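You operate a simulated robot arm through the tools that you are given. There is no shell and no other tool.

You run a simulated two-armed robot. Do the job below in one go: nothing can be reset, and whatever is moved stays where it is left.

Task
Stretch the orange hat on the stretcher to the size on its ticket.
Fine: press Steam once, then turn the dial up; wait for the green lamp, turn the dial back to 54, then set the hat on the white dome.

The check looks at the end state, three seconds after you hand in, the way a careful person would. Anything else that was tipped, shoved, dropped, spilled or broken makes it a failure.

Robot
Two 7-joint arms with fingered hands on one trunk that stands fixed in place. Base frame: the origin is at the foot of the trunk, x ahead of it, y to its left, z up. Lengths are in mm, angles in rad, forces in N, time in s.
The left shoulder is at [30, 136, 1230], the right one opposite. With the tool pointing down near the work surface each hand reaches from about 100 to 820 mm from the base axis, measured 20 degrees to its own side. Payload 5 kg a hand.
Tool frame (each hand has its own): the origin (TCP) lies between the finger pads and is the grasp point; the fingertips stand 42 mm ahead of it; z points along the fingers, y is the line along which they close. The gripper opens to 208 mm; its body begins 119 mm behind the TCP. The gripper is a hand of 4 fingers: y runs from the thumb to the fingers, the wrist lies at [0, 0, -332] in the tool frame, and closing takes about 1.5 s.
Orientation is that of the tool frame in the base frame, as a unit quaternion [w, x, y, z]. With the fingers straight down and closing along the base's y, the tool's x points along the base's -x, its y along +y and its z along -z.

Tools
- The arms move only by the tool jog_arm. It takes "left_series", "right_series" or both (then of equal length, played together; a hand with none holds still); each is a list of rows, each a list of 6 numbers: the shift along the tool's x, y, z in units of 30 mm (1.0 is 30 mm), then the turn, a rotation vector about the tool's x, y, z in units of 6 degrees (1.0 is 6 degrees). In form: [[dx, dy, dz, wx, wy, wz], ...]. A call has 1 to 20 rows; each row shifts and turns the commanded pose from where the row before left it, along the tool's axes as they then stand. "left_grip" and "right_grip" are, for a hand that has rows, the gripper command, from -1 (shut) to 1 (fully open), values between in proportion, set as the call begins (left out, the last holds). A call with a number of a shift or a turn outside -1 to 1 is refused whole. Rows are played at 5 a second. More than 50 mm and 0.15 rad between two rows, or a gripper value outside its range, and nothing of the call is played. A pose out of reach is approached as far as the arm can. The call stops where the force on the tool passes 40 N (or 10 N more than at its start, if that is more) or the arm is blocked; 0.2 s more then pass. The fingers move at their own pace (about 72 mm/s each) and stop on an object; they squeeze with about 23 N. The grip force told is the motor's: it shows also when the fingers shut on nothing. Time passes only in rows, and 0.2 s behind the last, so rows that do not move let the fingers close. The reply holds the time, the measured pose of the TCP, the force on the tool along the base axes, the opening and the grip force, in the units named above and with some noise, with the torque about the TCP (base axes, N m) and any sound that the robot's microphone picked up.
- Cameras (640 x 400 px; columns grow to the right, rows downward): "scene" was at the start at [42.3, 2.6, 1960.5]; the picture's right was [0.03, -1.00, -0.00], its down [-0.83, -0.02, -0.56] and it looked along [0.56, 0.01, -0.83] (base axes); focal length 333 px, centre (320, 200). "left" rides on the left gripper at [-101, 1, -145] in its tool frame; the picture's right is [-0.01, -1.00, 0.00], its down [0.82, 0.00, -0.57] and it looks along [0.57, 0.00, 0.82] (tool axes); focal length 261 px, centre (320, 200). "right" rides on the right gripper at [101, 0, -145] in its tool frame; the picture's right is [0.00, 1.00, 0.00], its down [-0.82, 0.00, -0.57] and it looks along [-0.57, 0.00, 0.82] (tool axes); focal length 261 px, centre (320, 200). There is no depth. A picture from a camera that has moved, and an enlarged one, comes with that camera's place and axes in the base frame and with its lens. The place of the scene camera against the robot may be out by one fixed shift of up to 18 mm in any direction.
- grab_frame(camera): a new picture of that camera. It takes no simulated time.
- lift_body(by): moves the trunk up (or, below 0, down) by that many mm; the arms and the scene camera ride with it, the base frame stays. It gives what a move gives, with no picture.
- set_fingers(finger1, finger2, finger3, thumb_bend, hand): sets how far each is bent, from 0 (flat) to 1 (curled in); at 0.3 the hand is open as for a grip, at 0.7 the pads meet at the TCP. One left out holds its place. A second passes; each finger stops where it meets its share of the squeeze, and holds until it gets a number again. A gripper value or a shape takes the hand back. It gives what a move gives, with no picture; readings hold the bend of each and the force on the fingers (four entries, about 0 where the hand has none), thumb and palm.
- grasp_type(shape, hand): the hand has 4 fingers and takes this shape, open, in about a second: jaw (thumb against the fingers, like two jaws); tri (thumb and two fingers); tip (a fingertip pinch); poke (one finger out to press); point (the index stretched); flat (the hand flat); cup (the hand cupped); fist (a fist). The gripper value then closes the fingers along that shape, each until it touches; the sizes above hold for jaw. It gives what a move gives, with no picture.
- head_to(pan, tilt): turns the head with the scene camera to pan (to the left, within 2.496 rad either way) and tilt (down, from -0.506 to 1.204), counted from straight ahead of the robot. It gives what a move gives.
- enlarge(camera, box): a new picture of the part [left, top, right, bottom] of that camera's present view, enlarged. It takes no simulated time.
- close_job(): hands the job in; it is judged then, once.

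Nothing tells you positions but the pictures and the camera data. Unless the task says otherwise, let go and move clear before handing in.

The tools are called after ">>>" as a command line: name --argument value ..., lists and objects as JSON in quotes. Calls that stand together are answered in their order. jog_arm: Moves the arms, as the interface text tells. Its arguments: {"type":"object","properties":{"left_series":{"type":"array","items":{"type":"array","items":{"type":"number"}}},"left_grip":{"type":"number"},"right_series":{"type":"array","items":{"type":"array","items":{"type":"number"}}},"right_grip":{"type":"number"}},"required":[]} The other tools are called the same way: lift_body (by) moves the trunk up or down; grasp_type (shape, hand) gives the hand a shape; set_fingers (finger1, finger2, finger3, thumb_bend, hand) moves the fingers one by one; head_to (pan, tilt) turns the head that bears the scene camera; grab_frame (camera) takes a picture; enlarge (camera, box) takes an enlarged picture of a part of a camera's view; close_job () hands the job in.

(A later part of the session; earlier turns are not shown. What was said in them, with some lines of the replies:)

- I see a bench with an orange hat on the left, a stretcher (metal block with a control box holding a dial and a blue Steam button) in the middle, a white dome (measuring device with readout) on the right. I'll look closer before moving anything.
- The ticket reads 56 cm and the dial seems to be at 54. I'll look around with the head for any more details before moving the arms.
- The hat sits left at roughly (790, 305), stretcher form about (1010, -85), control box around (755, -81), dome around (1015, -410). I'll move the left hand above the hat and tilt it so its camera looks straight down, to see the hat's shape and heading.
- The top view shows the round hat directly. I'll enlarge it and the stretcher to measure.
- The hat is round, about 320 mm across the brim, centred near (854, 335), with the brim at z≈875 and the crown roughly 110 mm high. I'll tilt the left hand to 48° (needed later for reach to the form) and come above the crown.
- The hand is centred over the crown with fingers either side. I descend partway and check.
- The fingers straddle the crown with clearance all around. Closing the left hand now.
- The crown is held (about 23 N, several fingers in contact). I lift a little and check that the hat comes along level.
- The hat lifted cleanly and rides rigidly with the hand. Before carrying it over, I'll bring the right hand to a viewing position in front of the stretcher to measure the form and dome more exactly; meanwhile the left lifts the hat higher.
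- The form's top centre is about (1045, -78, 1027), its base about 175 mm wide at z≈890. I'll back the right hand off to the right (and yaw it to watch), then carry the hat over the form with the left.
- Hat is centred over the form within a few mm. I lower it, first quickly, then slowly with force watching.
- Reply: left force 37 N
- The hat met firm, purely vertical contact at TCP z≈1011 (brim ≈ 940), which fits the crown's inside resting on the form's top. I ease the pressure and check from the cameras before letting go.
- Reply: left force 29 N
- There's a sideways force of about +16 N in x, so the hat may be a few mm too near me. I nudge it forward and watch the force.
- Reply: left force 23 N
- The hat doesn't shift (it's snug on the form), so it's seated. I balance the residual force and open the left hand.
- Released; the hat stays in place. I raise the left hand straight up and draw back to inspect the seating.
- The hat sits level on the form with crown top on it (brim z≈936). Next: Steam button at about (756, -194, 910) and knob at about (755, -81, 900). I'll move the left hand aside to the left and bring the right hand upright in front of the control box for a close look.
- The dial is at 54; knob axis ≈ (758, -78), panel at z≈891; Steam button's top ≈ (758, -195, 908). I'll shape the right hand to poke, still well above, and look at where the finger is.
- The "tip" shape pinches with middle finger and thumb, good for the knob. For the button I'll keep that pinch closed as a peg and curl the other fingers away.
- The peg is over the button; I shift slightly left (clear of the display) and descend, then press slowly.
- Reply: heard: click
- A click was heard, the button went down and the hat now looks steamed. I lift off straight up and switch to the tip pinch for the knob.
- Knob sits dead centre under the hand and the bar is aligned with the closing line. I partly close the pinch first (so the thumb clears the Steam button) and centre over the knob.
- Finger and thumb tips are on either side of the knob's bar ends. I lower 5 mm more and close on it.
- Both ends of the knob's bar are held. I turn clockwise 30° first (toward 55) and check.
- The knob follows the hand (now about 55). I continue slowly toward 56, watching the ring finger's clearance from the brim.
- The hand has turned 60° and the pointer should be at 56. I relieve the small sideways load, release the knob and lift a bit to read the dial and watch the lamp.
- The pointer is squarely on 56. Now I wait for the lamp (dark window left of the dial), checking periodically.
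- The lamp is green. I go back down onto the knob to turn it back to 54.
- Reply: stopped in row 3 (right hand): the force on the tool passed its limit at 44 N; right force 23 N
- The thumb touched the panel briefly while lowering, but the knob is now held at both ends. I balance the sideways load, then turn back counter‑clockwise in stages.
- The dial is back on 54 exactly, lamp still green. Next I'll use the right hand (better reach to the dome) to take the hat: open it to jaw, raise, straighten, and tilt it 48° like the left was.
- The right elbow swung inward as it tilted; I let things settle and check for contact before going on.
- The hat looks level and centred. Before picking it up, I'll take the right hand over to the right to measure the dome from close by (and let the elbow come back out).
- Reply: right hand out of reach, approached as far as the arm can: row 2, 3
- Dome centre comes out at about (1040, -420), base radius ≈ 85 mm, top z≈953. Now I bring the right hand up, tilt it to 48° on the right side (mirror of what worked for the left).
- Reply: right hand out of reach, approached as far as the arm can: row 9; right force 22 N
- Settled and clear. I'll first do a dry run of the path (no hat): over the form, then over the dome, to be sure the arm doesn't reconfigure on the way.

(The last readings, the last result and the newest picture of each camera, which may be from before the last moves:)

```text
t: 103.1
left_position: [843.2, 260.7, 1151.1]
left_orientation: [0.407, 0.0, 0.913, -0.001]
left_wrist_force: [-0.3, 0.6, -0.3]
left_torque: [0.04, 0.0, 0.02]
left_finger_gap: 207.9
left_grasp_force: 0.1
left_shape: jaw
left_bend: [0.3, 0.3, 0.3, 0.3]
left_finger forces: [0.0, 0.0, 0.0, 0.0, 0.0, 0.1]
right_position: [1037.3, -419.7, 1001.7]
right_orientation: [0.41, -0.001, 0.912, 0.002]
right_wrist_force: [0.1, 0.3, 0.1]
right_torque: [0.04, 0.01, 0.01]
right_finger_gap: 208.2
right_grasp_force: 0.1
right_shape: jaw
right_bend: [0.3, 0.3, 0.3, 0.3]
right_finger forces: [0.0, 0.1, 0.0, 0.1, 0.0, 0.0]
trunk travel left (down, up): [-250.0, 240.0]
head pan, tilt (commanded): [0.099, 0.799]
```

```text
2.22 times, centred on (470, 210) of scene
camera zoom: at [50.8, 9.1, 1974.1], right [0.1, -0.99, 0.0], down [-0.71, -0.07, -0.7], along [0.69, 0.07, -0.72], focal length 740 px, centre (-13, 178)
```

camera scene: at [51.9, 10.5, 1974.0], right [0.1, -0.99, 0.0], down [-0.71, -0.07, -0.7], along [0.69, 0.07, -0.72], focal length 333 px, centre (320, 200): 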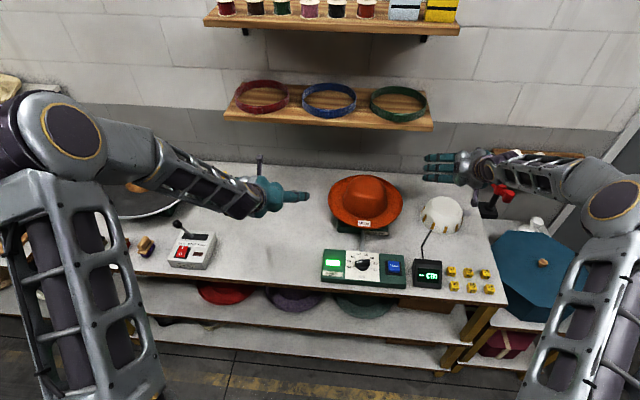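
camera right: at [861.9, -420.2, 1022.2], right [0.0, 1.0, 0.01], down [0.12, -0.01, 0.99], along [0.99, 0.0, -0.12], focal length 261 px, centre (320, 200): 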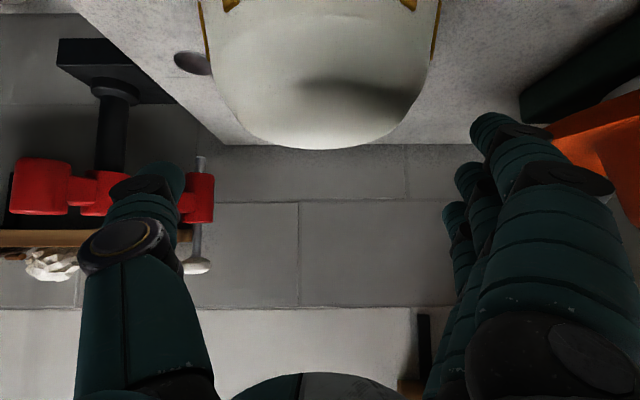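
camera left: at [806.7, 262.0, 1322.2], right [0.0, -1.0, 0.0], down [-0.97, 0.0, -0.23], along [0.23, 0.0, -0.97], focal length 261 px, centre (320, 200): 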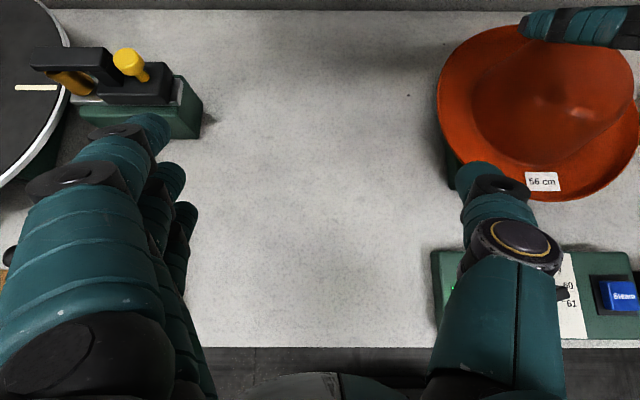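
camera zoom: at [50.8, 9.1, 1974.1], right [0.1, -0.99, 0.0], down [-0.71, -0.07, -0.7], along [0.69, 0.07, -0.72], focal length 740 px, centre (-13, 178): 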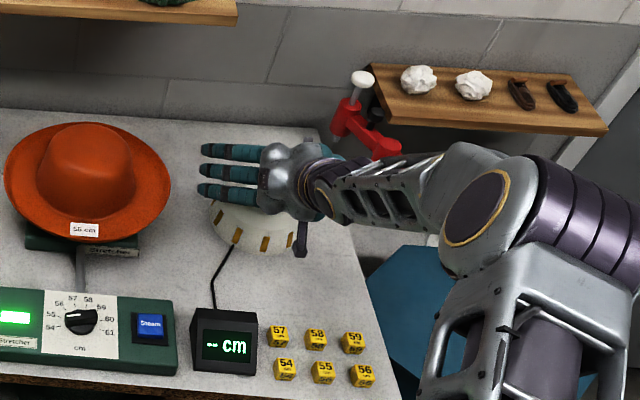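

The path and descent work without any arm reconfiguration, and the dome is centred at y≈-420. Now back over the form to take the hat.

>>> jog_arm --right_series '[[-0.747, 0, -0.665, 0, 0, 0], [-0.747, 0, -0.665, 0, 0, 0], [-0.747, 0, -0.665, 0, 0, 0], [-0.747, 0, -0.665, 0, 0, 0], [-0.747, 0, -0.665, 0, 0, 0], [-0.015, 0.945, 0.017, 0, 0, 0], [-0.015, 0.945, 0.017, 0, 0, 0], [-0.015, 0.945, 0.017, 0, 0, 0], [-0.015, 0.945, 0.017, 0, 0, 0], [-0.015, 0.945, 0.017, 0, 0, 0], [-0.015, 0.945, 0.017, 0, 0, 0], [-0.015, 0.945, 0.017, 0, 0, 0], [-0.015, 0.945, 0.017, 0, 0, 0], [-0.015, 0.945, 0.017, 0, 0, 0], [-0.015, 0.945, 0.017, 0, 0, 0], [-0.015, 0.945, 0.017, 0, 0, 0], [-0.015, 0.945, 0.017, 0, 0, 0], [0, 0, 0, 0, 0, 0]]'

>>> jog_arm --right_series '[[0.747, 0, 0.665, 0, 0, 0], [0.747, 0, 0.665, 0, 0, 0], [0, 0, 0, 0, 0, 0]]'

>>> grab_frame --camera "right"

>>> grab_frame --camera "left"

>>> grab_frame --camera "scene"

```text
t: 106.9
left_position: [845.3, 259.4, 1151.1]
left_orientation: [0.407, 0.0, 0.913, 0.0]
left_wrist_force: [-0.1, 0.1, -0.7]
left_torque: [0.05, 0.01, 0.04]
left_finger_gap: 207.8
left_grasp_force: 0.2
left_shape: jaw
left_bend: [0.3, 0.3, 0.3, 0.3]
left_finger forces: [0.1, 0.1, 0.1, 0.0, 0.1, 0.0]
right_position: [1047.2, -80.5, 1151.4]
right_orientation: [0.409, 0.0, 0.913, 0.001]
right_wrist_force: [0.2, -0.8, 1.1]
right_torque: [0.04, 0.02, 0.05]
right_finger_gap: 207.8
right_grasp_force: 0.1
right_shape: jaw
right_bend: [0.3, 0.3, 0.3, 0.3]
right_finger forces: [0.1, 0.1, 0.0, 0.1, 0.0, 0.1]
trunk travel left (down, up): [-250.0, 240.0]
head pan, tilt (commanded): [0.099, 0.799]
```

```text
t: 107.7
left_position: [845.2, 261.3, 1151.4]
left_orientation: [0.407, -0.002, 0.913, 0.001]
left_wrist_force: [0.4, -0.3, -0.6]
left_torque: [0.0, -0.04, -0.01]
left_finger_gap: 207.9
left_grasp_force: 0.1
left_shape: jaw
left_bend: [0.3, 0.3, 0.3, 0.3]
left_finger forces: [0.0, 0.0, 0.0, 0.1, 0.0, 0.1]
right_position: [1047.1, -79.1, 1093.1]
right_orientation: [0.41, 0.0, 0.912, 0.001]
right_wrist_force: [-0.2, 0.2, -0.8]
right_torque: [0.0, 0.0, 0.02]
right_finger_gap: 207.8
right_grasp_force: 0.1
right_shape: jaw
right_bend: [0.3, 0.3, 0.3, 0.3]
right_finger forces: [0.1, 0.0, 0.0, 0.0, 0.0, 0.0]
trunk travel left (down, up): [-250.0, 240.0]
head pan, tilt (commanded): [0.099, 0.799]
```

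```text
taken
camera right: at [870.6, -79.6, 1114.0], right [0.0, 1.0, 0.01], down [0.12, -0.01, 0.99], along [0.99, 0.0, -0.12], focal length 261 px, centre (320, 200)
```

right: 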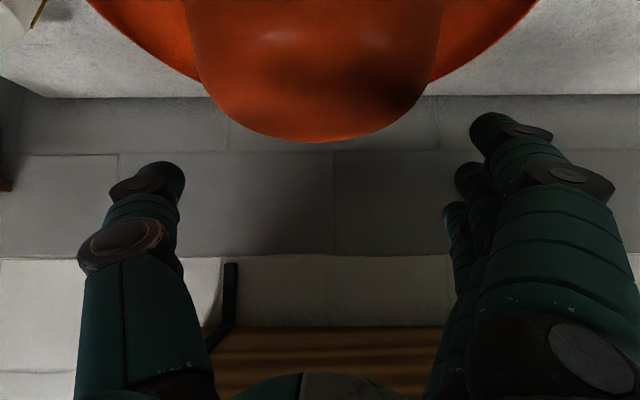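

```text
taken
camera left: at [805.0, 262.2, 1323.5], right [0.0, -1.0, 0.0], down [-0.97, 0.0, -0.23], along [0.23, 0.0, -0.97], focal length 261 px, centre (320, 200)
```

left: 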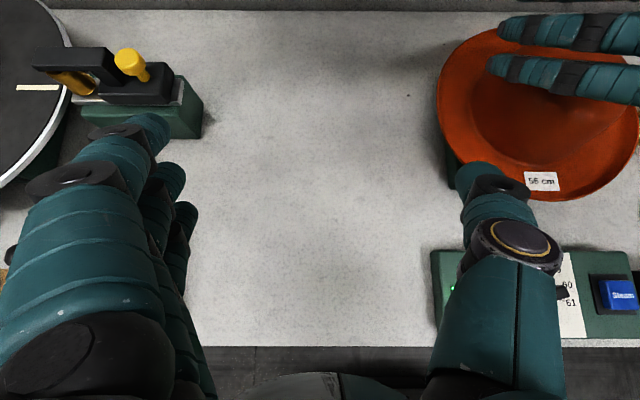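

```text
taken
camera scene: at [50.7, 9.1, 1974.1], right [0.1, -0.99, 0.0], down [-0.71, -0.07, -0.7], along [0.69, 0.07, -0.72], focal length 333 px, centre (320, 200)
```

scene: 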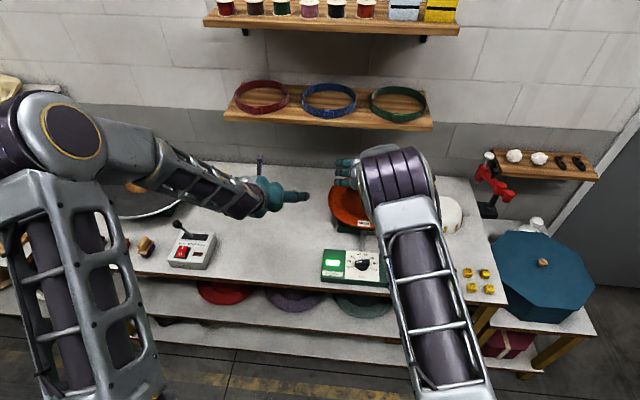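

Centred between thumb and fingers. Descending to the grip height.

>>> jog_arm --right_series '[[0.51, 0, 0.4545, 0, 0, 0], [0.51, 0, 0.4545, 0, 0, 0], [0.51, 0, 0.4545, 0, 0, 0], [0.46, 0, 0.41, 0, 0, 0], [0, 0, 0, 0, 0, 0]]'

>>> grab_frame --camera "right"

>>> enlarge --camera "left" --box '[420, 0, 640, 250]'

```text
t: 108.9
left_position: [845.0, 262.3, 1152.0]
left_orientation: [0.406, -0.001, 0.914, 0.0]
left_wrist_force: [-0.7, 0.5, 0.1]
left_torque: [0.02, -0.02, -0.02]
left_finger_gap: 207.8
left_grasp_force: 0.1
left_shape: jaw
left_bend: [0.3, 0.3, 0.3, 0.3]
left_finger forces: [0.0, 0.1, 0.0, 0.0, 0.0, 0.1]
right_position: [1044.2, -79.7, 1010.6]
right_orientation: [0.41, 0.0, 0.912, 0.002]
right_wrist_force: [0.1, 0.8, -0.6]
right_torque: [-0.01, 0.0, 0.02]
right_finger_gap: 208.2
right_grasp_force: 0.0
right_shape: jaw
right_bend: [0.3, 0.3, 0.3, 0.3]
right_finger forces: [0.1, 0.0, 0.0, 0.0, 0.0, 0.1]
trunk travel left (down, up): [-250.0, 240.0]
head pan, tilt (commanded): [0.099, 0.799]
```

```text
taken
camera right: at [869.4, -80.7, 1031.2], right [0.0, 1.0, 0.01], down [0.12, -0.01, 0.99], along [0.99, 0.0, -0.12], focal length 261 px, centre (320, 200)
```

right: 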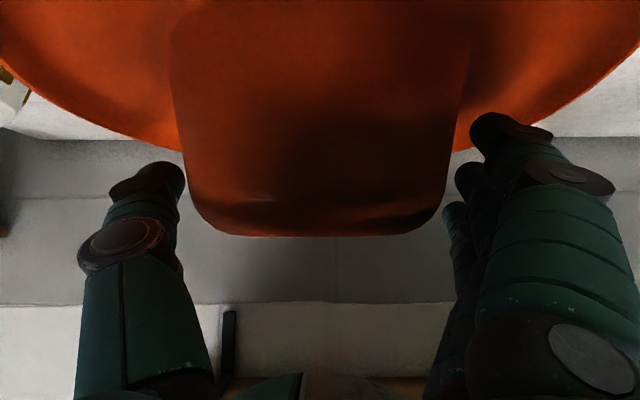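

```text
1.60 times, centred on (530, 125) of left
camera zoom: at [805.2, 262.0, 1323.4], right [0.0, -1.0, 0.0], down [-0.97, 0.0, -0.23], along [0.23, 0.0, -0.97], focal length 417 px, centre (-16, 320)
```

zoom: 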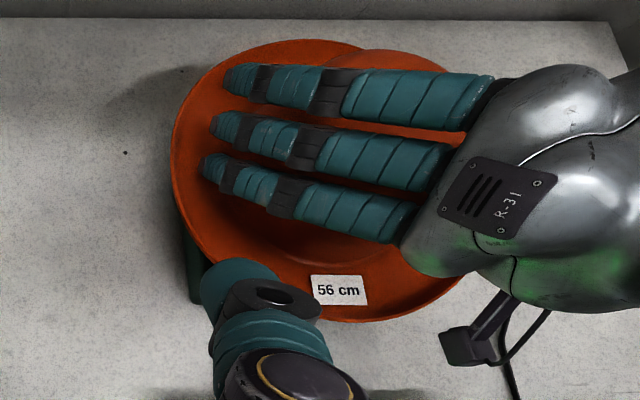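

>>> jog_arm --right_series '[[0, 0, 0, 0, 0, 0], [0, 0, 0, 0, 0, 0], [0, 0, 0, 0, 0, 0], [0, 0, 0, 0, 0, 0], [0, 0, 0, 0, 0, 0], [0, 0, 0, 0, 0, 0], [0, 0, 0, 0, 0, 0]]' --right_grip -1

>>> grab_frame --camera "right"

```text
t: 110.5
left_position: [844.8, 260.7, 1151.4]
left_orientation: [0.406, -0.001, 0.914, 0.0]
left_wrist_force: [1.3, -0.5, 0.2]
left_torque: [-0.01, -0.03, -0.01]
left_finger_gap: 207.8
left_grasp_force: 0.1
left_shape: jaw
left_bend: [0.3, 0.3, 0.3, 0.3]
left_finger forces: [0.1, 0.0, 0.1, 0.0, 0.1, 0.1]
right_position: [1045.7, -80.9, 1009.5]
right_orientation: [0.409, -0.001, 0.913, 0.002]
right_wrist_force: [0.3, 0.2, -0.7]
right_torque: [0.0, 0.06, -0.02]
right_finger_gap: 153.8
right_grasp_force: 23.1
right_shape: jaw
right_bend: [0.26, 0.28, 0.72, 0.45]
right_finger forces: [6.3, 6.4, 6.0, 0.0, 19.5, 0.0]
trunk travel left (down, up): [-250.0, 240.0]
head pan, tilt (commanded): [0.099, 0.799]
```

```text
taken
camera right: at [869.6, -80.7, 1030.9], right [0.0, 1.0, 0.01], down [0.12, -0.01, 0.99], along [0.99, 0.0, -0.12], focal length 261 px, centre (320, 200)
```

right: 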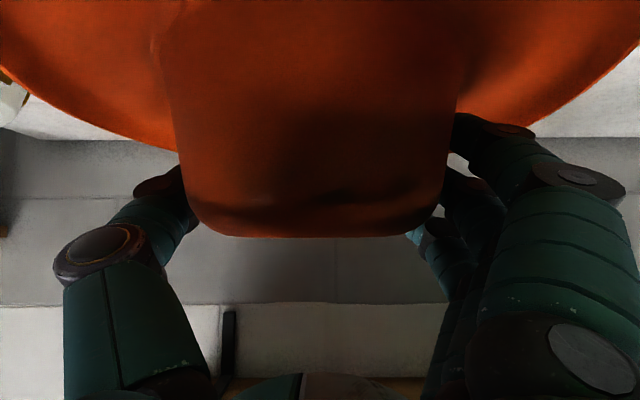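

The hat is gripped. I lift it straight off the form.

>>> jog_arm --right_series '[[-0.25, 0, -0.222, 0, 0, 0], [-0.25, 0, -0.222, 0, 0, 0], [-0.37, 0, -0.332, 0, 0, 0], [-0.37, 0, -0.332, 0, 0, 0]]'

>>> enlarge --camera "left" --box '[420, 0, 640, 250]'

>>> grab_frame --camera "right"

```text
t: 111.5
left_position: [845.6, 261.1, 1151.2]
left_orientation: [0.408, -0.001, 0.913, 0.001]
left_wrist_force: [0.0, -0.8, 0.3]
left_torque: [0.02, 0.0, 0.01]
left_finger_gap: 208.0
left_grasp_force: 0.1
left_shape: jaw
left_bend: [0.3, 0.3, 0.3, 0.3]
left_finger forces: [0.1, 0.1, 0.0, 0.1, 0.0, 0.1]
right_position: [1044.5, -79.0, 1060.9]
right_orientation: [0.409, 0.0, 0.913, 0.001]
right_wrist_force: [-0.1, -0.3, -2.3]
right_torque: [0.01, -0.13, -0.04]
right_finger_gap: 153.5
right_grasp_force: 22.6
right_shape: jaw
right_bend: [0.26, 0.28, 0.72, 0.45]
right_finger forces: [6.3, 6.5, 5.9, 0.0, 19.3, 0.0]
trunk travel left (down, up): [-250.0, 240.0]
head pan, tilt (commanded): [0.099, 0.799]
```

```text
1.60 times, centred on (530, 125) of left
camera zoom: at [805.4, 262.0, 1323.3], right [0.0, -1.0, 0.0], down [-0.97, 0.0, -0.23], along [0.23, 0.0, -0.97], focal length 417 px, centre (-16, 320)
```

zoom: 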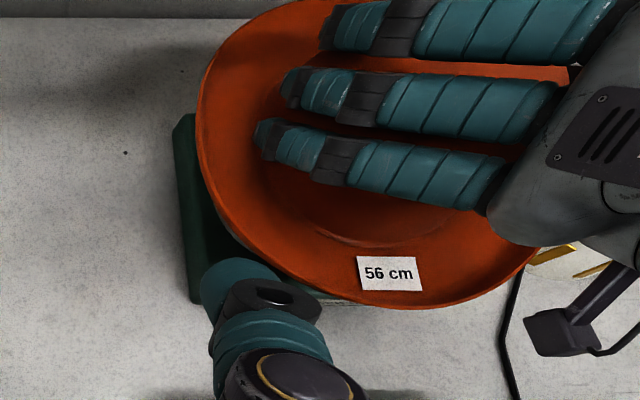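

```text
taken
camera right: at [869.3, -79.6, 1081.0], right [0.0, 1.0, 0.01], down [0.12, -0.01, 0.99], along [0.99, 0.0, -0.12], focal length 261 px, centre (320, 200)
```

right: 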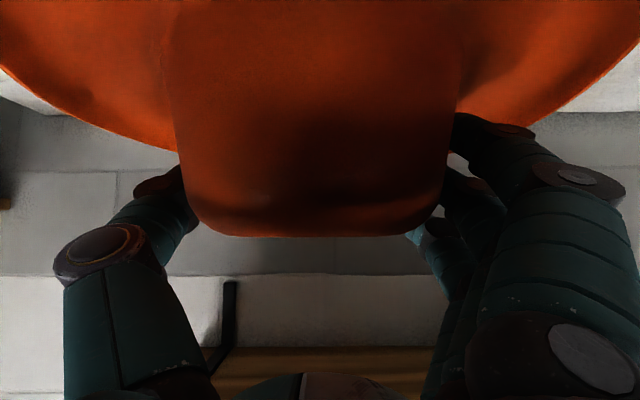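

The hat came off cleanly. Lifting higher and carrying it over to the dome.

>>> jog_arm --right_series '[[-0.555, 0, -0.4945, 0, 0, 0], [-0.555, 0, -0.4945, 0, 0, 0], [-0.555, 0, -0.4945, 0, 0, 0], [-0.555, 0, -0.4945, 0, 0, 0], [0.01, -0.5, -0.01, 0, 0, 0], [0.01, -0.94, -0.01, 0, 0, 0], [0.01, -0.94, -0.01, 0, 0, 0], [0.01, -0.94, -0.01, 0, 0, 0], [0.01, -0.94, -0.01, 0, 0, 0], [0.01, -0.94, -0.01, 0, 0, 0], [0.01, -0.94, -0.01, 0, 0, 0], [0.01, -0.94, -0.01, 0, 0, 0], [0.01, -0.94, -0.01, 0, 0, 0], [0.01, -0.94, -0.01, 0, 0, 0], [0.01, -0.94, -0.01, 0, 0, 0], [0.01, -0.94, -0.01, 0, 0, 0], [0, -0.44, 0, 0, 0, 0], [0, 0, 0, 0, 0, 0]]'

>>> grab_frame --camera "right"

>>> grab_frame --camera "scene"

>>> grab_frame --camera "left"

```text
t: 115.3
left_position: [845.3, 261.6, 1151.1]
left_orientation: [0.407, -0.001, 0.913, 0.0]
left_wrist_force: [0.4, 0.4, 0.5]
left_torque: [-0.02, 0.0, 0.0]
left_finger_gap: 207.9
left_grasp_force: 0.0
left_shape: jaw
left_bend: [0.3, 0.3, 0.3, 0.3]
left_finger forces: [0.0, 0.1, 0.1, 0.0, 0.1, 0.0]
right_position: [1042.6, -419.2, 1148.7]
right_orientation: [0.408, -0.001, 0.913, 0.002]
right_wrist_force: [-0.1, 0.1, -0.7]
right_torque: [0.01, -0.02, 0.02]
right_finger_gap: 153.1
right_grasp_force: 22.9
right_shape: jaw
right_bend: [0.26, 0.28, 0.72, 0.45]
right_finger forces: [6.3, 6.5, 5.8, 0.1, 19.3, 0.1]
trunk travel left (down, up): [-250.0, 240.0]
head pan, tilt (commanded): [0.099, 0.799]
```

```text
taken
camera right: at [866.5, -419.0, 1169.6], right [0.0, 1.0, 0.01], down [0.12, -0.01, 0.99], along [0.99, 0.0, -0.12], focal length 261 px, centre (320, 200)
```

right: 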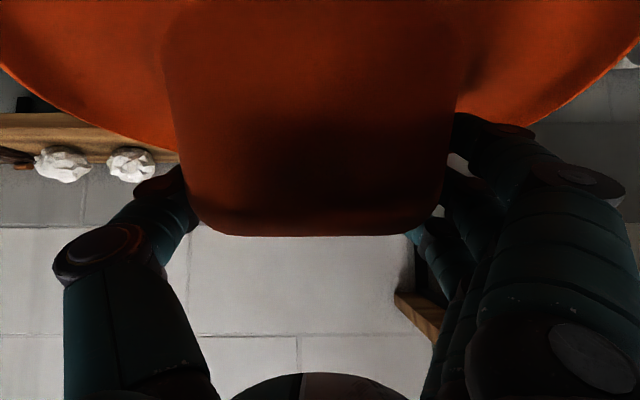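

```text
taken
camera scene: at [51.8, 9.2, 1974.0], right [0.1, -0.99, 0.0], down [-0.71, -0.07, -0.7], along [0.69, 0.07, -0.72], focal length 333 px, centre (320, 200)
```

scene: 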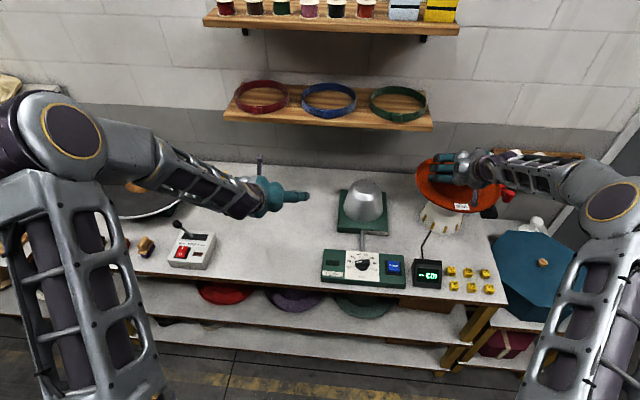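

```text
taken
camera left: at [805.8, 262.1, 1323.0], right [0.0, -1.0, 0.0], down [-0.97, 0.0, -0.23], along [0.23, 0.0, -0.97], focal length 261 px, centre (320, 200)
```

left: 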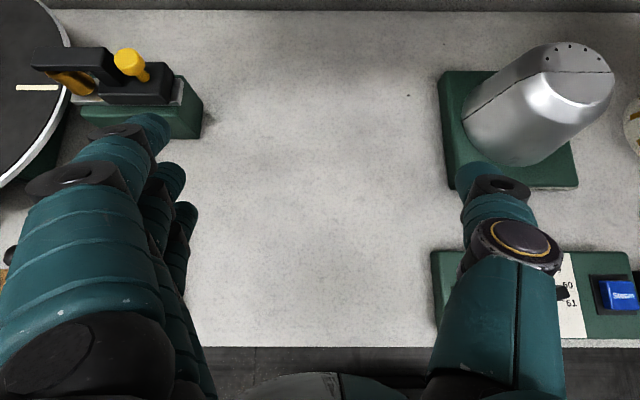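

>>> enlarge --camera "scene" --box '[380, 130, 540, 290]'

```text
2.50 times, centred on (460, 210) of scene
camera zoom: at [51.8, 9.2, 1974.0], right [0.1, -0.99, 0.0], down [-0.71, -0.07, -0.7], along [0.69, 0.07, -0.72], focal length 832 px, centre (-30, 175)
```

zoom: 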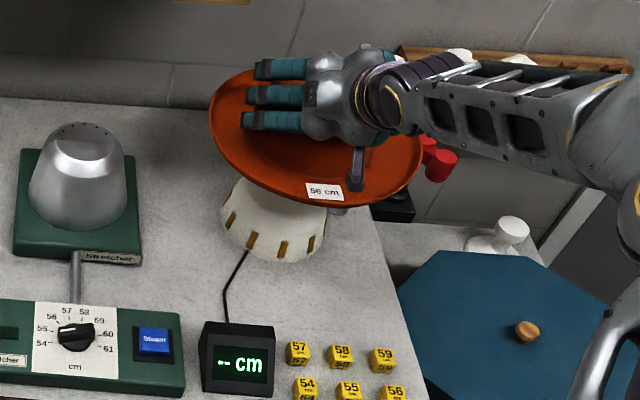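

Alignment over the dome looks right. Lowering, first quickly then in small steps.

>>> jog_arm --right_series '[[0.622, 0, 0.554, 0, 0, 0], [0.622, 0, 0.554, 0, 0, 0], [0.622, 0, 0.554, 0, 0, 0], [0.622, 0, 0.554, 0, 0, 0], [0.622, 0, 0.554, 0, 0, 0], [0, 0, 0, 0, 0, 0]]'

>>> enlarge --camera "scene" --box '[380, 130, 540, 290]'

>>> jog_arm --right_series '[[0.249, 0, 0.222, 0, 0, 0], [0.249, 0, 0.222, 0, 0, 0]]'

```text
t: 116.7
left_position: [844.3, 261.5, 1151.4]
left_orientation: [0.407, -0.001, 0.914, 0.001]
left_wrist_force: [-0.3, 0.6, -0.1]
left_torque: [-0.03, 0.01, 0.0]
left_finger_gap: 207.7
left_grasp_force: 0.1
left_shape: jaw
left_bend: [0.3, 0.3, 0.3, 0.3]
left_finger forces: [0.1, 0.0, 0.0, 0.1, 0.0, 0.0]
right_position: [1042.6, -415.4, 1023.0]
right_orientation: [0.41, 0.0, 0.912, 0.001]
right_wrist_force: [-0.4, -0.3, -1.2]
right_torque: [0.02, 0.01, -0.05]
right_finger_gap: 153.4
right_grasp_force: 22.9
right_shape: jaw
right_bend: [0.26, 0.28, 0.72, 0.45]
right_finger forces: [6.3, 6.5, 5.9, 0.0, 19.2, 0.0]
trunk travel left (down, up): [-250.0, 240.0]
head pan, tilt (commanded): [0.099, 0.799]
```

```text
2.50 times, centred on (460, 210) of scene
camera zoom: at [50.8, 9.1, 1974.1], right [0.1, -0.99, 0.0], down [-0.71, -0.07, -0.7], along [0.69, 0.07, -0.72], focal length 832 px, centre (-30, 175)
```

zoom: 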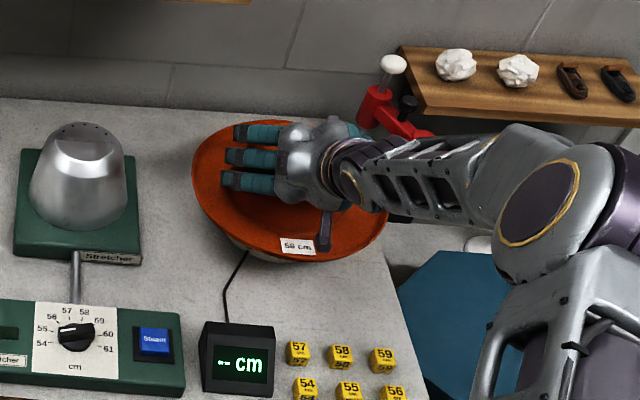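

```text
t: 117.3
left_position: [845.6, 261.1, 1151.3]
left_orientation: [0.407, 0.0, 0.914, 0.0]
left_wrist_force: [0.8, 1.0, -0.4]
left_torque: [0.03, -0.01, 0.0]
left_finger_gap: 208.1
left_grasp_force: 0.0
left_shape: jaw
left_bend: [0.3, 0.3, 0.3, 0.3]
left_finger forces: [0.0, 0.0, 0.1, 0.0, 0.1, 0.0]
right_position: [1041.2, -417.9, 1002.6]
right_orientation: [0.409, 0.0, 0.912, 0.001]
right_wrist_force: [1.2, 0.0, -1.3]
right_torque: [0.02, 0.05, -0.01]
right_finger_gap: 153.5
right_grasp_force: 22.7
right_shape: jaw
right_bend: [0.26, 0.28, 0.72, 0.45]
right_finger forces: [6.3, 6.5, 5.9, 0.1, 19.2, 0.0]
trunk travel left (down, up): [-250.0, 240.0]
head pan, tilt (commanded): [0.099, 0.799]
```

>>> jog_arm --right_series '[[0.249, 0, 0.222, 0, 0, 0], [0.249, 0, 0.222, 0, 0, 0], [0.249, 0, 0.222, 0, 0, 0]]'

>>> jog_arm --right_series '[[0.124, 0, 0.111, 0, 0, 0], [0.124, 0, 0.111, 0, 0, 0]]'

>>> enlarge --camera "scene" --box '[380, 130, 540, 290]'

```text
t: 118.1
left_position: [846.0, 260.9, 1151.0]
left_orientation: [0.406, 0.0, 0.914, 0.0]
left_wrist_force: [-0.1, -0.7, 0.2]
left_torque: [-0.01, 0.01, -0.01]
left_finger_gap: 207.9
left_grasp_force: 0.0
left_shape: jaw
left_bend: [0.3, 0.3, 0.3, 0.3]
left_finger forces: [0.0, 0.0, 0.0, 0.0, 0.0, 0.1]
right_position: [1043.0, -417.8, 972.0]
right_orientation: [0.409, 0.0, 0.912, 0.001]
right_wrist_force: [0.1, 0.6, -0.4]
right_torque: [0.03, 0.04, 0.05]
right_finger_gap: 153.6
right_grasp_force: 23.7
right_shape: jaw
right_bend: [0.26, 0.28, 0.72, 0.45]
right_finger forces: [6.4, 6.4, 6.0, 0.0, 19.2, 0.0]
trunk travel left (down, up): [-250.0, 240.0]
head pan, tilt (commanded): [0.099, 0.799]
```

```text
t: 118.7
left_position: [846.4, 261.2, 1150.7]
left_orientation: [0.407, 0.0, 0.913, -0.001]
left_wrist_force: [-0.1, 0.3, 0.3]
left_torque: [0.03, 0.02, 0.0]
left_finger_gap: 207.8
left_grasp_force: 0.0
left_shape: jaw
left_bend: [0.3, 0.3, 0.3, 0.3]
left_finger forces: [0.0, 0.1, 0.1, 0.0, 0.1, 0.1]
right_position: [1041.3, -420.2, 961.2]
right_orientation: [0.409, -0.001, 0.912, 0.002]
right_wrist_force: [-0.5, -0.1, -1.4]
right_torque: [0.04, 0.03, 0.0]
right_finger_gap: 153.5
right_grasp_force: 22.9
right_shape: jaw
right_bend: [0.26, 0.28, 0.72, 0.45]
right_finger forces: [6.4, 6.5, 6.0, 0.0, 19.3, 0.0]
trunk travel left (down, up): [-250.0, 240.0]
head pan, tilt (commanded): [0.099, 0.799]
```

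```text
2.50 times, centred on (460, 210) of scene
camera zoom: at [51.8, 8.8, 1974.0], right [0.1, -0.99, 0.0], down [-0.71, -0.07, -0.7], along [0.69, 0.07, -0.72], focal length 832 px, centre (-30, 175)
```

zoom: 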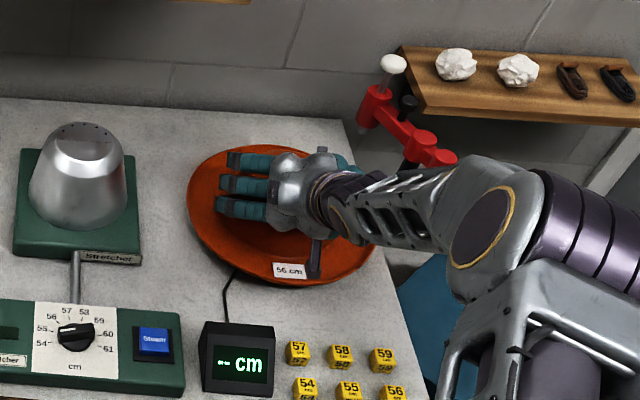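

>>> jog_arm --right_series '[[0.1, 0, 0.089, 0, 0, 0], [0.1, 0, 0.089, 0, 0, 0]]'

>>> jog_arm --right_series '[[0.1, 0, 0.089, 0, 0, 0]]'

>>> jog_arm --right_series '[[0.1, 0, 0.089, 0, 0, 0]]'

>>> enlarge --camera "scene" --box '[380, 130, 540, 290]'

```text
t: 119.3
left_position: [845.3, 260.7, 1151.7]
left_orientation: [0.407, -0.001, 0.914, 0.0]
left_wrist_force: [0.6, 0.5, -0.2]
left_torque: [-0.03, 0.02, 0.0]
left_finger_gap: 207.9
left_grasp_force: 0.1
left_shape: jaw
left_bend: [0.3, 0.3, 0.3, 0.3]
left_finger forces: [0.1, 0.0, 0.0, 0.0, 0.1, 0.0]
right_position: [1043.1, -418.1, 956.6]
right_orientation: [0.41, -0.001, 0.912, 0.002]
right_wrist_force: [5.6, 0.7, 0.6]
right_torque: [0.07, -0.3, -0.04]
right_finger_gap: 153.6
right_grasp_force: 23.0
right_shape: jaw
right_bend: [0.26, 0.28, 0.72, 0.45]
right_finger forces: [6.2, 6.9, 6.4, 0.0, 20.1, 0.0]
trunk travel left (down, up): [-250.0, 240.0]
head pan, tilt (commanded): [0.099, 0.799]
```

```text
t: 119.7
left_position: [846.6, 262.1, 1149.6]
left_orientation: [0.407, -0.001, 0.914, 0.0]
left_wrist_force: [-0.2, 0.3, -0.2]
left_torque: [-0.02, 0.02, 0.05]
left_finger_gap: 207.9
left_grasp_force: 0.1
left_shape: jaw
left_bend: [0.3, 0.3, 0.3, 0.3]
left_finger forces: [0.0, 0.0, 0.0, 0.0, 0.0, 0.1]
right_position: [1042.6, -418.0, 952.2]
right_orientation: [0.41, 0.0, 0.912, 0.001]
right_wrist_force: [6.9, 2.7, 2.5]
right_torque: [0.22, -0.47, -0.04]
right_finger_gap: 153.5
right_grasp_force: 23.1
right_shape: jaw
right_bend: [0.26, 0.28, 0.72, 0.45]
right_finger forces: [6.5, 7.9, 7.2, 0.0, 19.9, 0.0]
trunk travel left (down, up): [-250.0, 240.0]
head pan, tilt (commanded): [0.099, 0.799]
```

```text
t: 120.1
left_position: [845.8, 261.7, 1149.2]
left_orientation: [0.407, -0.001, 0.914, 0.0]
left_wrist_force: [-0.5, -0.4, 0.3]
left_torque: [0.04, 0.03, 0.03]
left_finger_gap: 208.0
left_grasp_force: 0.0
left_shape: jaw
left_bend: [0.3, 0.3, 0.3, 0.3]
left_finger forces: [0.1, 0.0, 0.1, 0.0, 0.1, 0.1]
right_position: [1041.9, -418.8, 948.8]
right_orientation: [0.411, 0.0, 0.912, 0.001]
right_wrist_force: [9.7, 4.2, 7.0]
right_torque: [0.24, -0.48, -0.02]
right_finger_gap: 153.5
right_grasp_force: 22.5
right_shape: jaw
right_bend: [0.26, 0.28, 0.72, 0.45]
right_finger forces: [6.7, 8.5, 8.5, 0.1, 20.4, 0.1]
trunk travel left (down, up): [-250.0, 240.0]
head pan, tilt (commanded): [0.099, 0.799]
```

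```text
2.50 times, centred on (460, 210) of scene
camera zoom: at [52.1, 9.6, 1974.0], right [0.1, -0.99, 0.0], down [-0.71, -0.07, -0.7], along [0.69, 0.07, -0.72], focal length 832 px, centre (-30, 175)
```

zoom: 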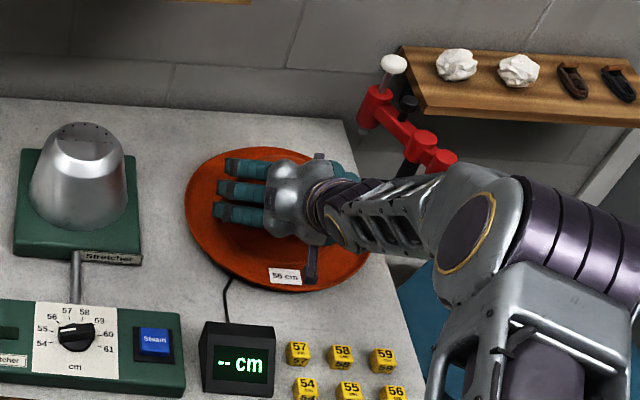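

The dome pushes the hat slightly toward +x/+y, so I nudge it that way and continue down gently.

>>> jog_arm --right_series '[[-0.066, 0.05, 0.075, 0, 0, 0], [0, 0, 0, 0, 0, 0]]'

>>> jog_arm --right_series '[[0.075, 0, 0.067, 0, 0, 0]]'

```text
t: 120.7
left_position: [845.4, 261.5, 1150.5]
left_orientation: [0.407, -0.001, 0.913, 0.001]
left_wrist_force: [-0.3, 0.3, 0.9]
left_torque: [0.01, -0.05, -0.04]
left_finger_gap: 207.9
left_grasp_force: 0.1
left_shape: jaw
left_bend: [0.3, 0.3, 0.3, 0.3]
left_finger forces: [0.0, 0.0, 0.0, 0.1, 0.0, 0.1]
right_position: [1043.9, -418.1, 946.8]
right_orientation: [0.409, 0.0, 0.912, 0.001]
right_wrist_force: [9.7, 0.0, 5.7]
right_torque: [0.0, -0.25, 0.05]
right_finger_gap: 153.4
right_grasp_force: 23.4
right_shape: jaw
right_bend: [0.26, 0.28, 0.72, 0.45]
right_finger forces: [6.7, 7.7, 8.3, 0.0, 21.7, 0.0]
trunk travel left (down, up): [-250.0, 240.0]
head pan, tilt (commanded): [0.099, 0.799]
```

```text
t: 121.1
left_position: [845.7, 261.0, 1151.0]
left_orientation: [0.406, 0.0, 0.914, 0.0]
left_wrist_force: [0.0, -0.4, 0.1]
left_torque: [0.06, 0.02, 0.01]
left_finger_gap: 207.9
left_grasp_force: 0.1
left_shape: jaw
left_bend: [0.3, 0.3, 0.3, 0.3]
left_finger forces: [0.0, 0.0, 0.1, 0.0, 0.1, 0.0]
right_position: [1044.2, -417.3, 943.5]
right_orientation: [0.41, 0.0, 0.912, 0.001]
right_wrist_force: [11.1, -1.0, 7.9]
right_torque: [-0.06, -0.12, 0.04]
right_finger_gap: 153.8
right_grasp_force: 23.1
right_shape: jaw
right_bend: [0.26, 0.28, 0.72, 0.45]
right_finger forces: [7.6, 7.6, 8.5, 0.0, 23.1, 0.0]
trunk travel left (down, up): [-250.0, 240.0]
head pan, tilt (commanded): [0.099, 0.799]
```

>>> jog_arm --right_series '[[-0.089, 0, 0.1, 0, 0, 0], [0, 0, 0, 0, 0, 0]]'

>>> enlarge --camera "scene" --box '[380, 130, 540, 290]'

```text
t: 121.7
left_position: [844.7, 260.8, 1151.3]
left_orientation: [0.407, -0.001, 0.914, 0.0]
left_wrist_force: [-0.9, -0.6, -0.5]
left_torque: [0.01, -0.01, -0.02]
left_finger_gap: 207.8
left_grasp_force: 0.0
left_shape: jaw
left_bend: [0.3, 0.3, 0.3, 0.3]
left_finger forces: [0.0, 0.1, 0.0, 0.0, 0.0, 0.0]
right_position: [1047.5, -415.9, 941.4]
right_orientation: [0.408, -0.001, 0.913, 0.001]
right_wrist_force: [0.1, 0.8, 0.4]
right_torque: [0.06, 0.35, -0.02]
right_finger_gap: 153.1
right_grasp_force: 22.6
right_shape: jaw
right_bend: [0.25, 0.28, 0.72, 0.45]
right_finger forces: [7.8, 7.4, 7.6, 0.0, 20.6, 0.0]
trunk travel left (down, up): [-250.0, 240.0]
head pan, tilt (commanded): [0.099, 0.799]
```

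```text
2.50 times, centred on (460, 210) of scene
camera zoom: at [51.6, 9.1, 1973.9], right [0.1, -0.99, 0.0], down [-0.71, -0.07, -0.7], along [0.69, 0.07, -0.72], focal length 832 px, centre (-30, 175)
```

zoom: 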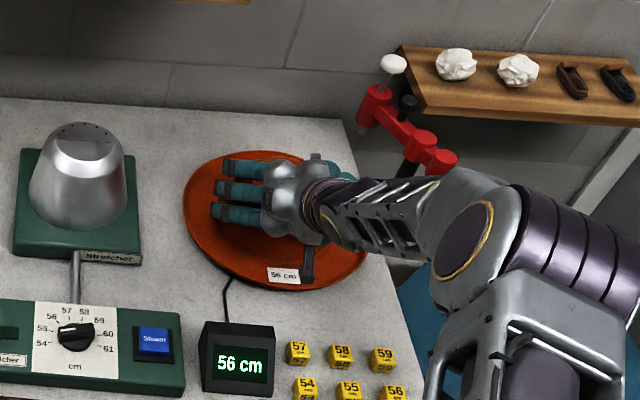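

The gauge now reads "56 cm" and the forces are near zero — the hat is seated on the dome. I release it.

>>> jog_arm --right_series '[[0, 0, 0, 0, 0, 0], [0, 0, 0, 0, 0, 0], [0, 0, 0, 0, 0, 0], [0, 0, 0, 0, 0, 0], [0, 0, 0, 0, 0, 0], [0, 0, 0, 0, 0, 0]]' --right_grip 1

>>> enlarge --camera "scene" --box '[380, 130, 540, 290]'

>>> grab_frame --camera "right"

```text
t: 123.1
left_position: [844.6, 261.5, 1151.0]
left_orientation: [0.407, -0.001, 0.913, 0.001]
left_wrist_force: [0.7, -0.3, -0.1]
left_torque: [0.01, 0.01, 0.0]
left_finger_gap: 207.7
left_grasp_force: 0.1
left_shape: jaw
left_bend: [0.3, 0.3, 0.3, 0.3]
left_finger forces: [0.0, 0.1, 0.0, 0.0, 0.0, 0.0]
right_position: [1047.2, -417.3, 942.7]
right_orientation: [0.409, 0.0, 0.913, 0.001]
right_wrist_force: [-0.2, -0.1, 0.2]
right_torque: [-0.04, -0.03, -0.03]
right_finger_gap: 207.9
right_grasp_force: 0.1
right_shape: jaw
right_bend: [0.3, 0.3, 0.3, 0.3]
right_finger forces: [0.1, 0.0, 0.0, 0.0, 0.0, 0.1]
trunk travel left (down, up): [-250.0, 240.0]
head pan, tilt (commanded): [0.099, 0.799]
```

```text
2.50 times, centred on (460, 210) of scene
camera zoom: at [51.6, 8.9, 1974.0], right [0.1, -0.99, 0.0], down [-0.71, -0.07, -0.7], along [0.69, 0.07, -0.72], focal length 832 px, centre (-30, 175)
```

zoom: 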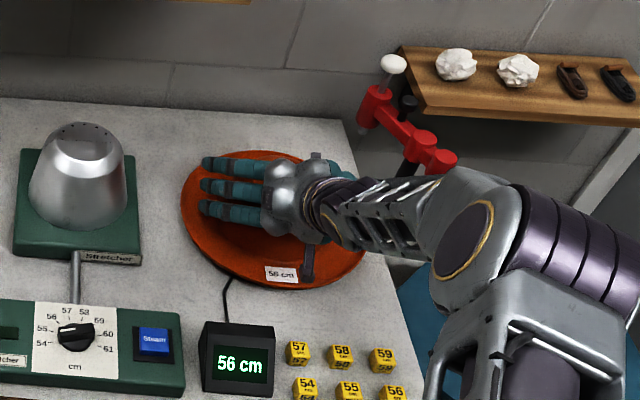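

```text
taken
camera right: at [872.7, -416.6, 964.6], right [0.0, 1.0, 0.01], down [0.12, -0.01, 0.99], along [0.99, 0.0, -0.12], focal length 261 px, centre (320, 200)
```

right: 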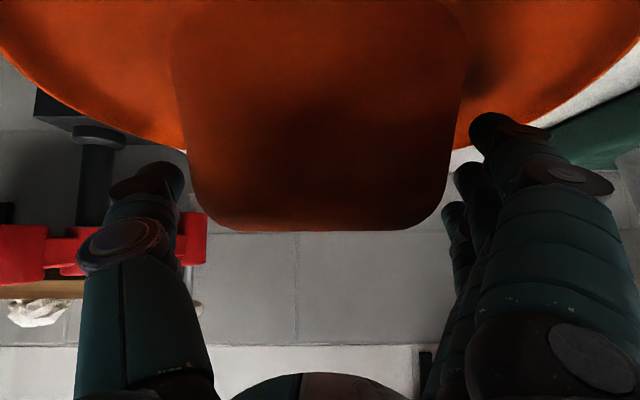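

Released and still reading 56 cm. I raise the hand straight up, then move it away along the path I already tested.

>>> jog_arm --right_series '[[-0.3, 0, -0.267, 0, 0, 0], [-0.6, 0, -0.534, 0, 0, 0], [-0.747, 0, -0.665, 0, 0, 0], [-0.747, 0, -0.665, 0, 0, 0], [-0.747, 0, -0.665, 0, 0, 0], [-0.747, 0, -0.665, 0, 0, 0], [-0.747, 0, -0.665, 0, 0, 0], [-0.747, 0, -0.665, 0, 0, 0]]'

>>> jog_arm --right_series '[[0, 0.94, 0, 0, 0, 0], [0, 0.94, 0, 0, 0, 0], [0, 0.94, 0, 0, 0, 0], [0, 0.94, 0, 0, 0, 0], [0, 0.94, 0, 0, 0, 0], [0, 0.94, 0, 0, 0, 0], [0, 0.94, 0, 0, 0, 0], [0, 0.94, 0, 0, 0, 0], [0, 0.94, 0, 0, 0, 0], [0, 0.94, 0, 0, 0, 0], [0, 0.94, 0, 0, 0, 0], [0, 0.94, 0, 0, 0, 0]]'

>>> grab_frame --camera "scene"

>>> enlarge --camera "scene" --box '[310, 150, 510, 310]'

```text
t: 124.9
left_position: [844.0, 261.8, 1151.9]
left_orientation: [0.406, -0.001, 0.914, 0.0]
left_wrist_force: [-0.2, 0.0, -0.2]
left_torque: [-0.02, -0.02, -0.01]
left_finger_gap: 207.9
left_grasp_force: 0.0
left_shape: jaw
left_bend: [0.3, 0.3, 0.3, 0.3]
left_finger forces: [0.1, 0.0, 0.1, 0.0, 0.0, 0.0]
right_position: [1047.4, -418.2, 1162.6]
right_orientation: [0.409, 0.0, 0.913, 0.002]
right_wrist_force: [-1.9, 1.0, -0.8]
right_torque: [-0.06, -0.23, -0.08]
right_finger_gap: 208.0
right_grasp_force: 0.2
right_shape: jaw
right_bend: [0.3, 0.3, 0.3, 0.3]
right_finger forces: [0.1, 0.0, 0.0, 0.1, 0.0, 0.1]
trunk travel left (down, up): [-250.0, 240.0]
head pan, tilt (commanded): [0.099, 0.799]
```

```text
t: 127.5
left_position: [845.5, 262.2, 1150.1]
left_orientation: [0.407, 0.0, 0.913, 0.0]
left_wrist_force: [-0.6, 0.8, -0.5]
left_torque: [-0.11, -0.02, -0.07]
left_finger_gap: 207.9
left_grasp_force: 0.0
left_shape: jaw
left_bend: [0.3, 0.3, 0.3, 0.3]
left_finger forces: [0.0, 0.1, 0.1, 0.0, 0.0, 0.1]
right_position: [1048.5, -77.6, 1161.7]
right_orientation: [0.41, 0.0, 0.912, 0.001]
right_wrist_force: [-0.5, 0.3, -1.8]
right_torque: [0.03, -0.03, 0.06]
right_finger_gap: 208.2
right_grasp_force: 0.1
right_shape: jaw
right_bend: [0.3, 0.3, 0.3, 0.3]
right_finger forces: [0.0, 0.0, 0.0, 0.1, 0.0, 0.0]
trunk travel left (down, up): [-250.0, 240.0]
head pan, tilt (commanded): [0.099, 0.799]
```

```text
taken
camera scene: at [51.5, 10.7, 1974.0], right [0.1, -0.99, 0.0], down [-0.71, -0.07, -0.7], along [0.69, 0.07, -0.72], focal length 333 px, centre (320, 200)
```

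scene: 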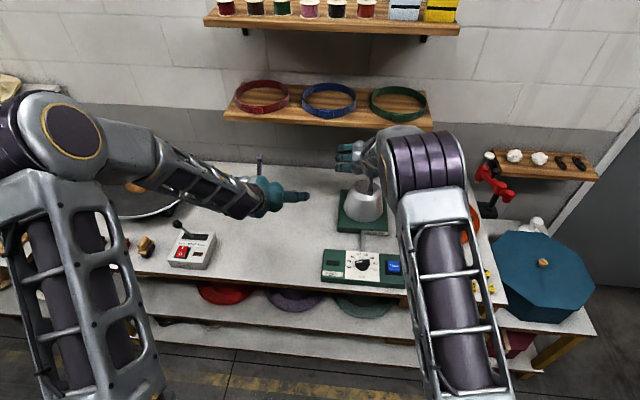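

```text
2.50 times, centred on (410, 230) of scene
camera zoom: at [51.5, 10.7, 1974.0], right [0.1, -0.99, 0.0], down [-0.71, -0.07, -0.7], along [0.69, 0.07, -0.72], focal length 832 px, centre (95, 125)
```

zoom: 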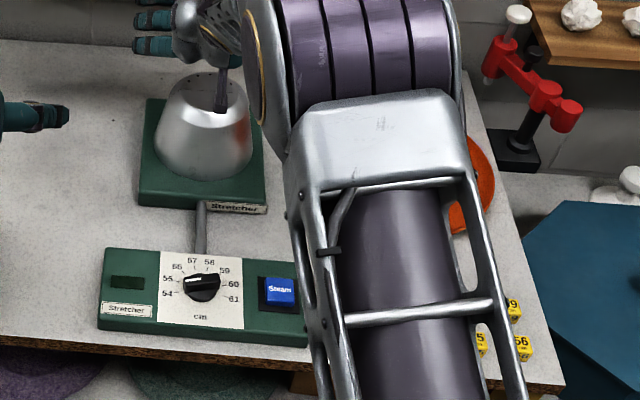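

>>> jog_arm --right_series '[[0, -0.94, 0, 0, 0, 0], [0, -0.94, 0, 0, 0, 0], [0, -0.94, 0, 0, 0, 0], [0, -0.94, 0, 0, 0, 0], [0, -0.94, 0, 0, 0, 0], [0, -0.94, 0, 0, 0, 0], [0, -0.94, 0, 0, 0, 0], [0, 0, 0, 0, 0, 0]]'

>>> enlarge --camera "scene" --box '[310, 130, 530, 310]'

>>> grab_frame --camera "right"

```text
t: 129.3
left_position: [845.8, 261.7, 1150.6]
left_orientation: [0.407, 0.0, 0.913, -0.001]
left_wrist_force: [0.7, 0.7, -0.3]
left_torque: [-0.05, -0.02, -0.04]
left_finger_gap: 208.1
left_grasp_force: 0.1
left_shape: jaw
left_bend: [0.3, 0.3, 0.3, 0.3]
left_finger forces: [0.0, 0.0, 0.0, 0.1, 0.0, 0.0]
right_position: [1048.3, -271.9, 1162.1]
right_orientation: [0.409, -0.001, 0.913, 0.001]
right_wrist_force: [0.1, 0.8, -0.2]
right_torque: [-0.03, 0.03, -0.06]
right_finger_gap: 208.2
right_grasp_force: 0.1
right_shape: jaw
right_bend: [0.3, 0.3, 0.3, 0.3]
right_finger forces: [0.1, 0.0, 0.0, 0.0, 0.0, 0.0]
trunk travel left (down, up): [-250.0, 240.0]
head pan, tilt (commanded): [0.099, 0.799]
```

```text
2.22 times, centred on (420, 220) of scene
camera zoom: at [51.6, 10.6, 1974.0], right [0.1, -0.99, 0.0], down [-0.71, -0.07, -0.7], along [0.69, 0.07, -0.72], focal length 740 px, centre (98, 156)
```

zoom: 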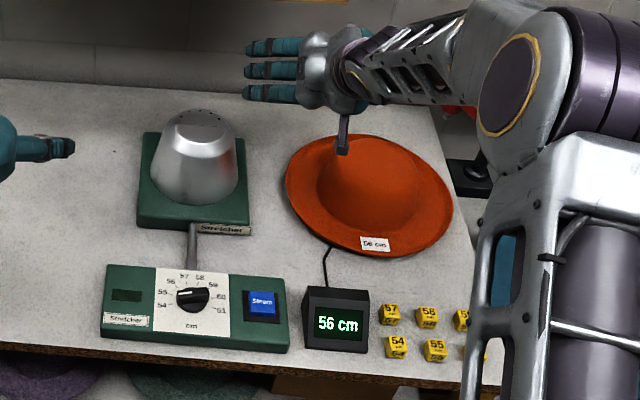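

```text
taken
camera right: at [872.0, -273.1, 1182.3], right [0.0, 1.0, 0.0], down [0.12, 0.0, 0.99], along [0.99, 0.0, -0.12], focal length 261 px, centre (320, 200)
```

right: 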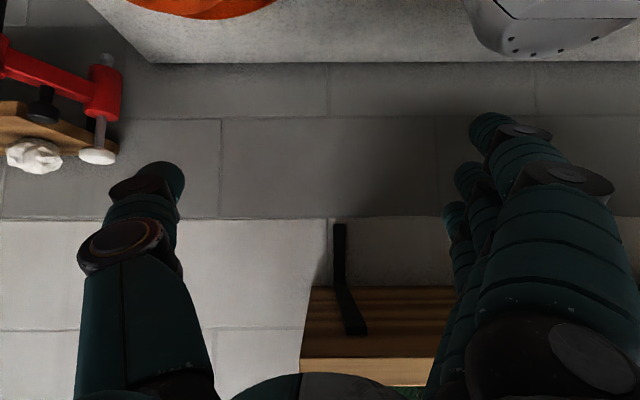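

>>> enlarge --camera "scene" --box '[335, 240, 445, 300]'

>>> enlarge --camera "scene" --box '[400, 180, 475, 250]'

>>> grab_frame --camera "scene"

```text
5.82 times, centred on (390, 270) of scene
camera zoom: at [51.6, 10.6, 1974.0], right [0.1, -0.99, 0.0], down [-0.71, -0.07, -0.7], along [0.69, 0.07, -0.72], focal length 1937 px, centre (-87, -207)
```

zoom: 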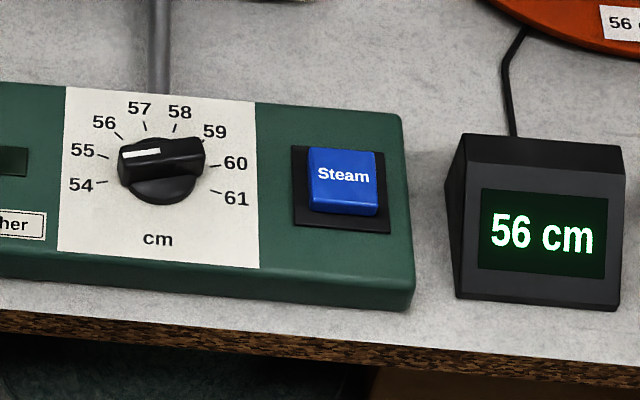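

```text
5.71 times, centred on (438, 215) of scene
camera zoom: at [51.6, 10.6, 1974.0], right [0.1, -0.99, 0.0], down [-0.71, -0.07, -0.7], along [0.69, 0.07, -0.72], focal length 1903 px, centre (-351, 114)
```

zoom: 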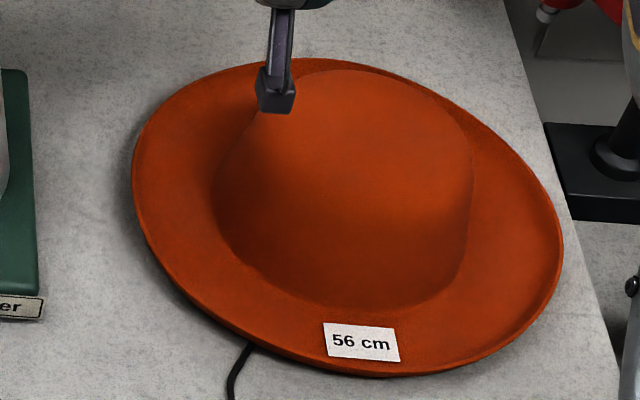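

```text
taken
camera scene: at [51.6, 10.6, 1974.0], right [0.1, -0.99, 0.0], down [-0.71, -0.07, -0.7], along [0.69, 0.07, -0.72], focal length 333 px, centre (320, 200)
```

scene: 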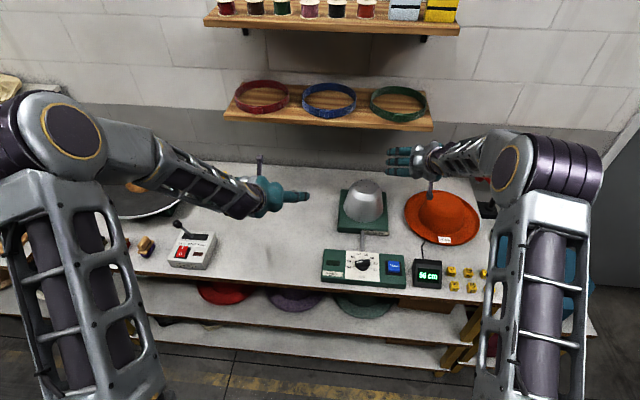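

The hat sits level on the white dome and the gauge reads "56 cm", the same as its ticket. The dial is back on 54, both hands are clear, and nothing else has moved. I'm handing in the job.

>>> close_job

```text
The job is handed in.
```

The orange hat is stretched to 56 cm, the size on its ticket, and sits level on the white dome, where the gauge reads "56 cm".

I pressed Steam once and turned the dial up to 56. When the lamp went green I turned the dial back to 54, then moved the hat to the dome. I let go of the hat, and both hands were clear of it when I handed in.

While I was taking hold of the knob to turn it back, the thumb pressed on the control panel with about 44 N. I saw no mark or movement from that. In the last pictures, nothing else in view on the bench had been tipped or moved.
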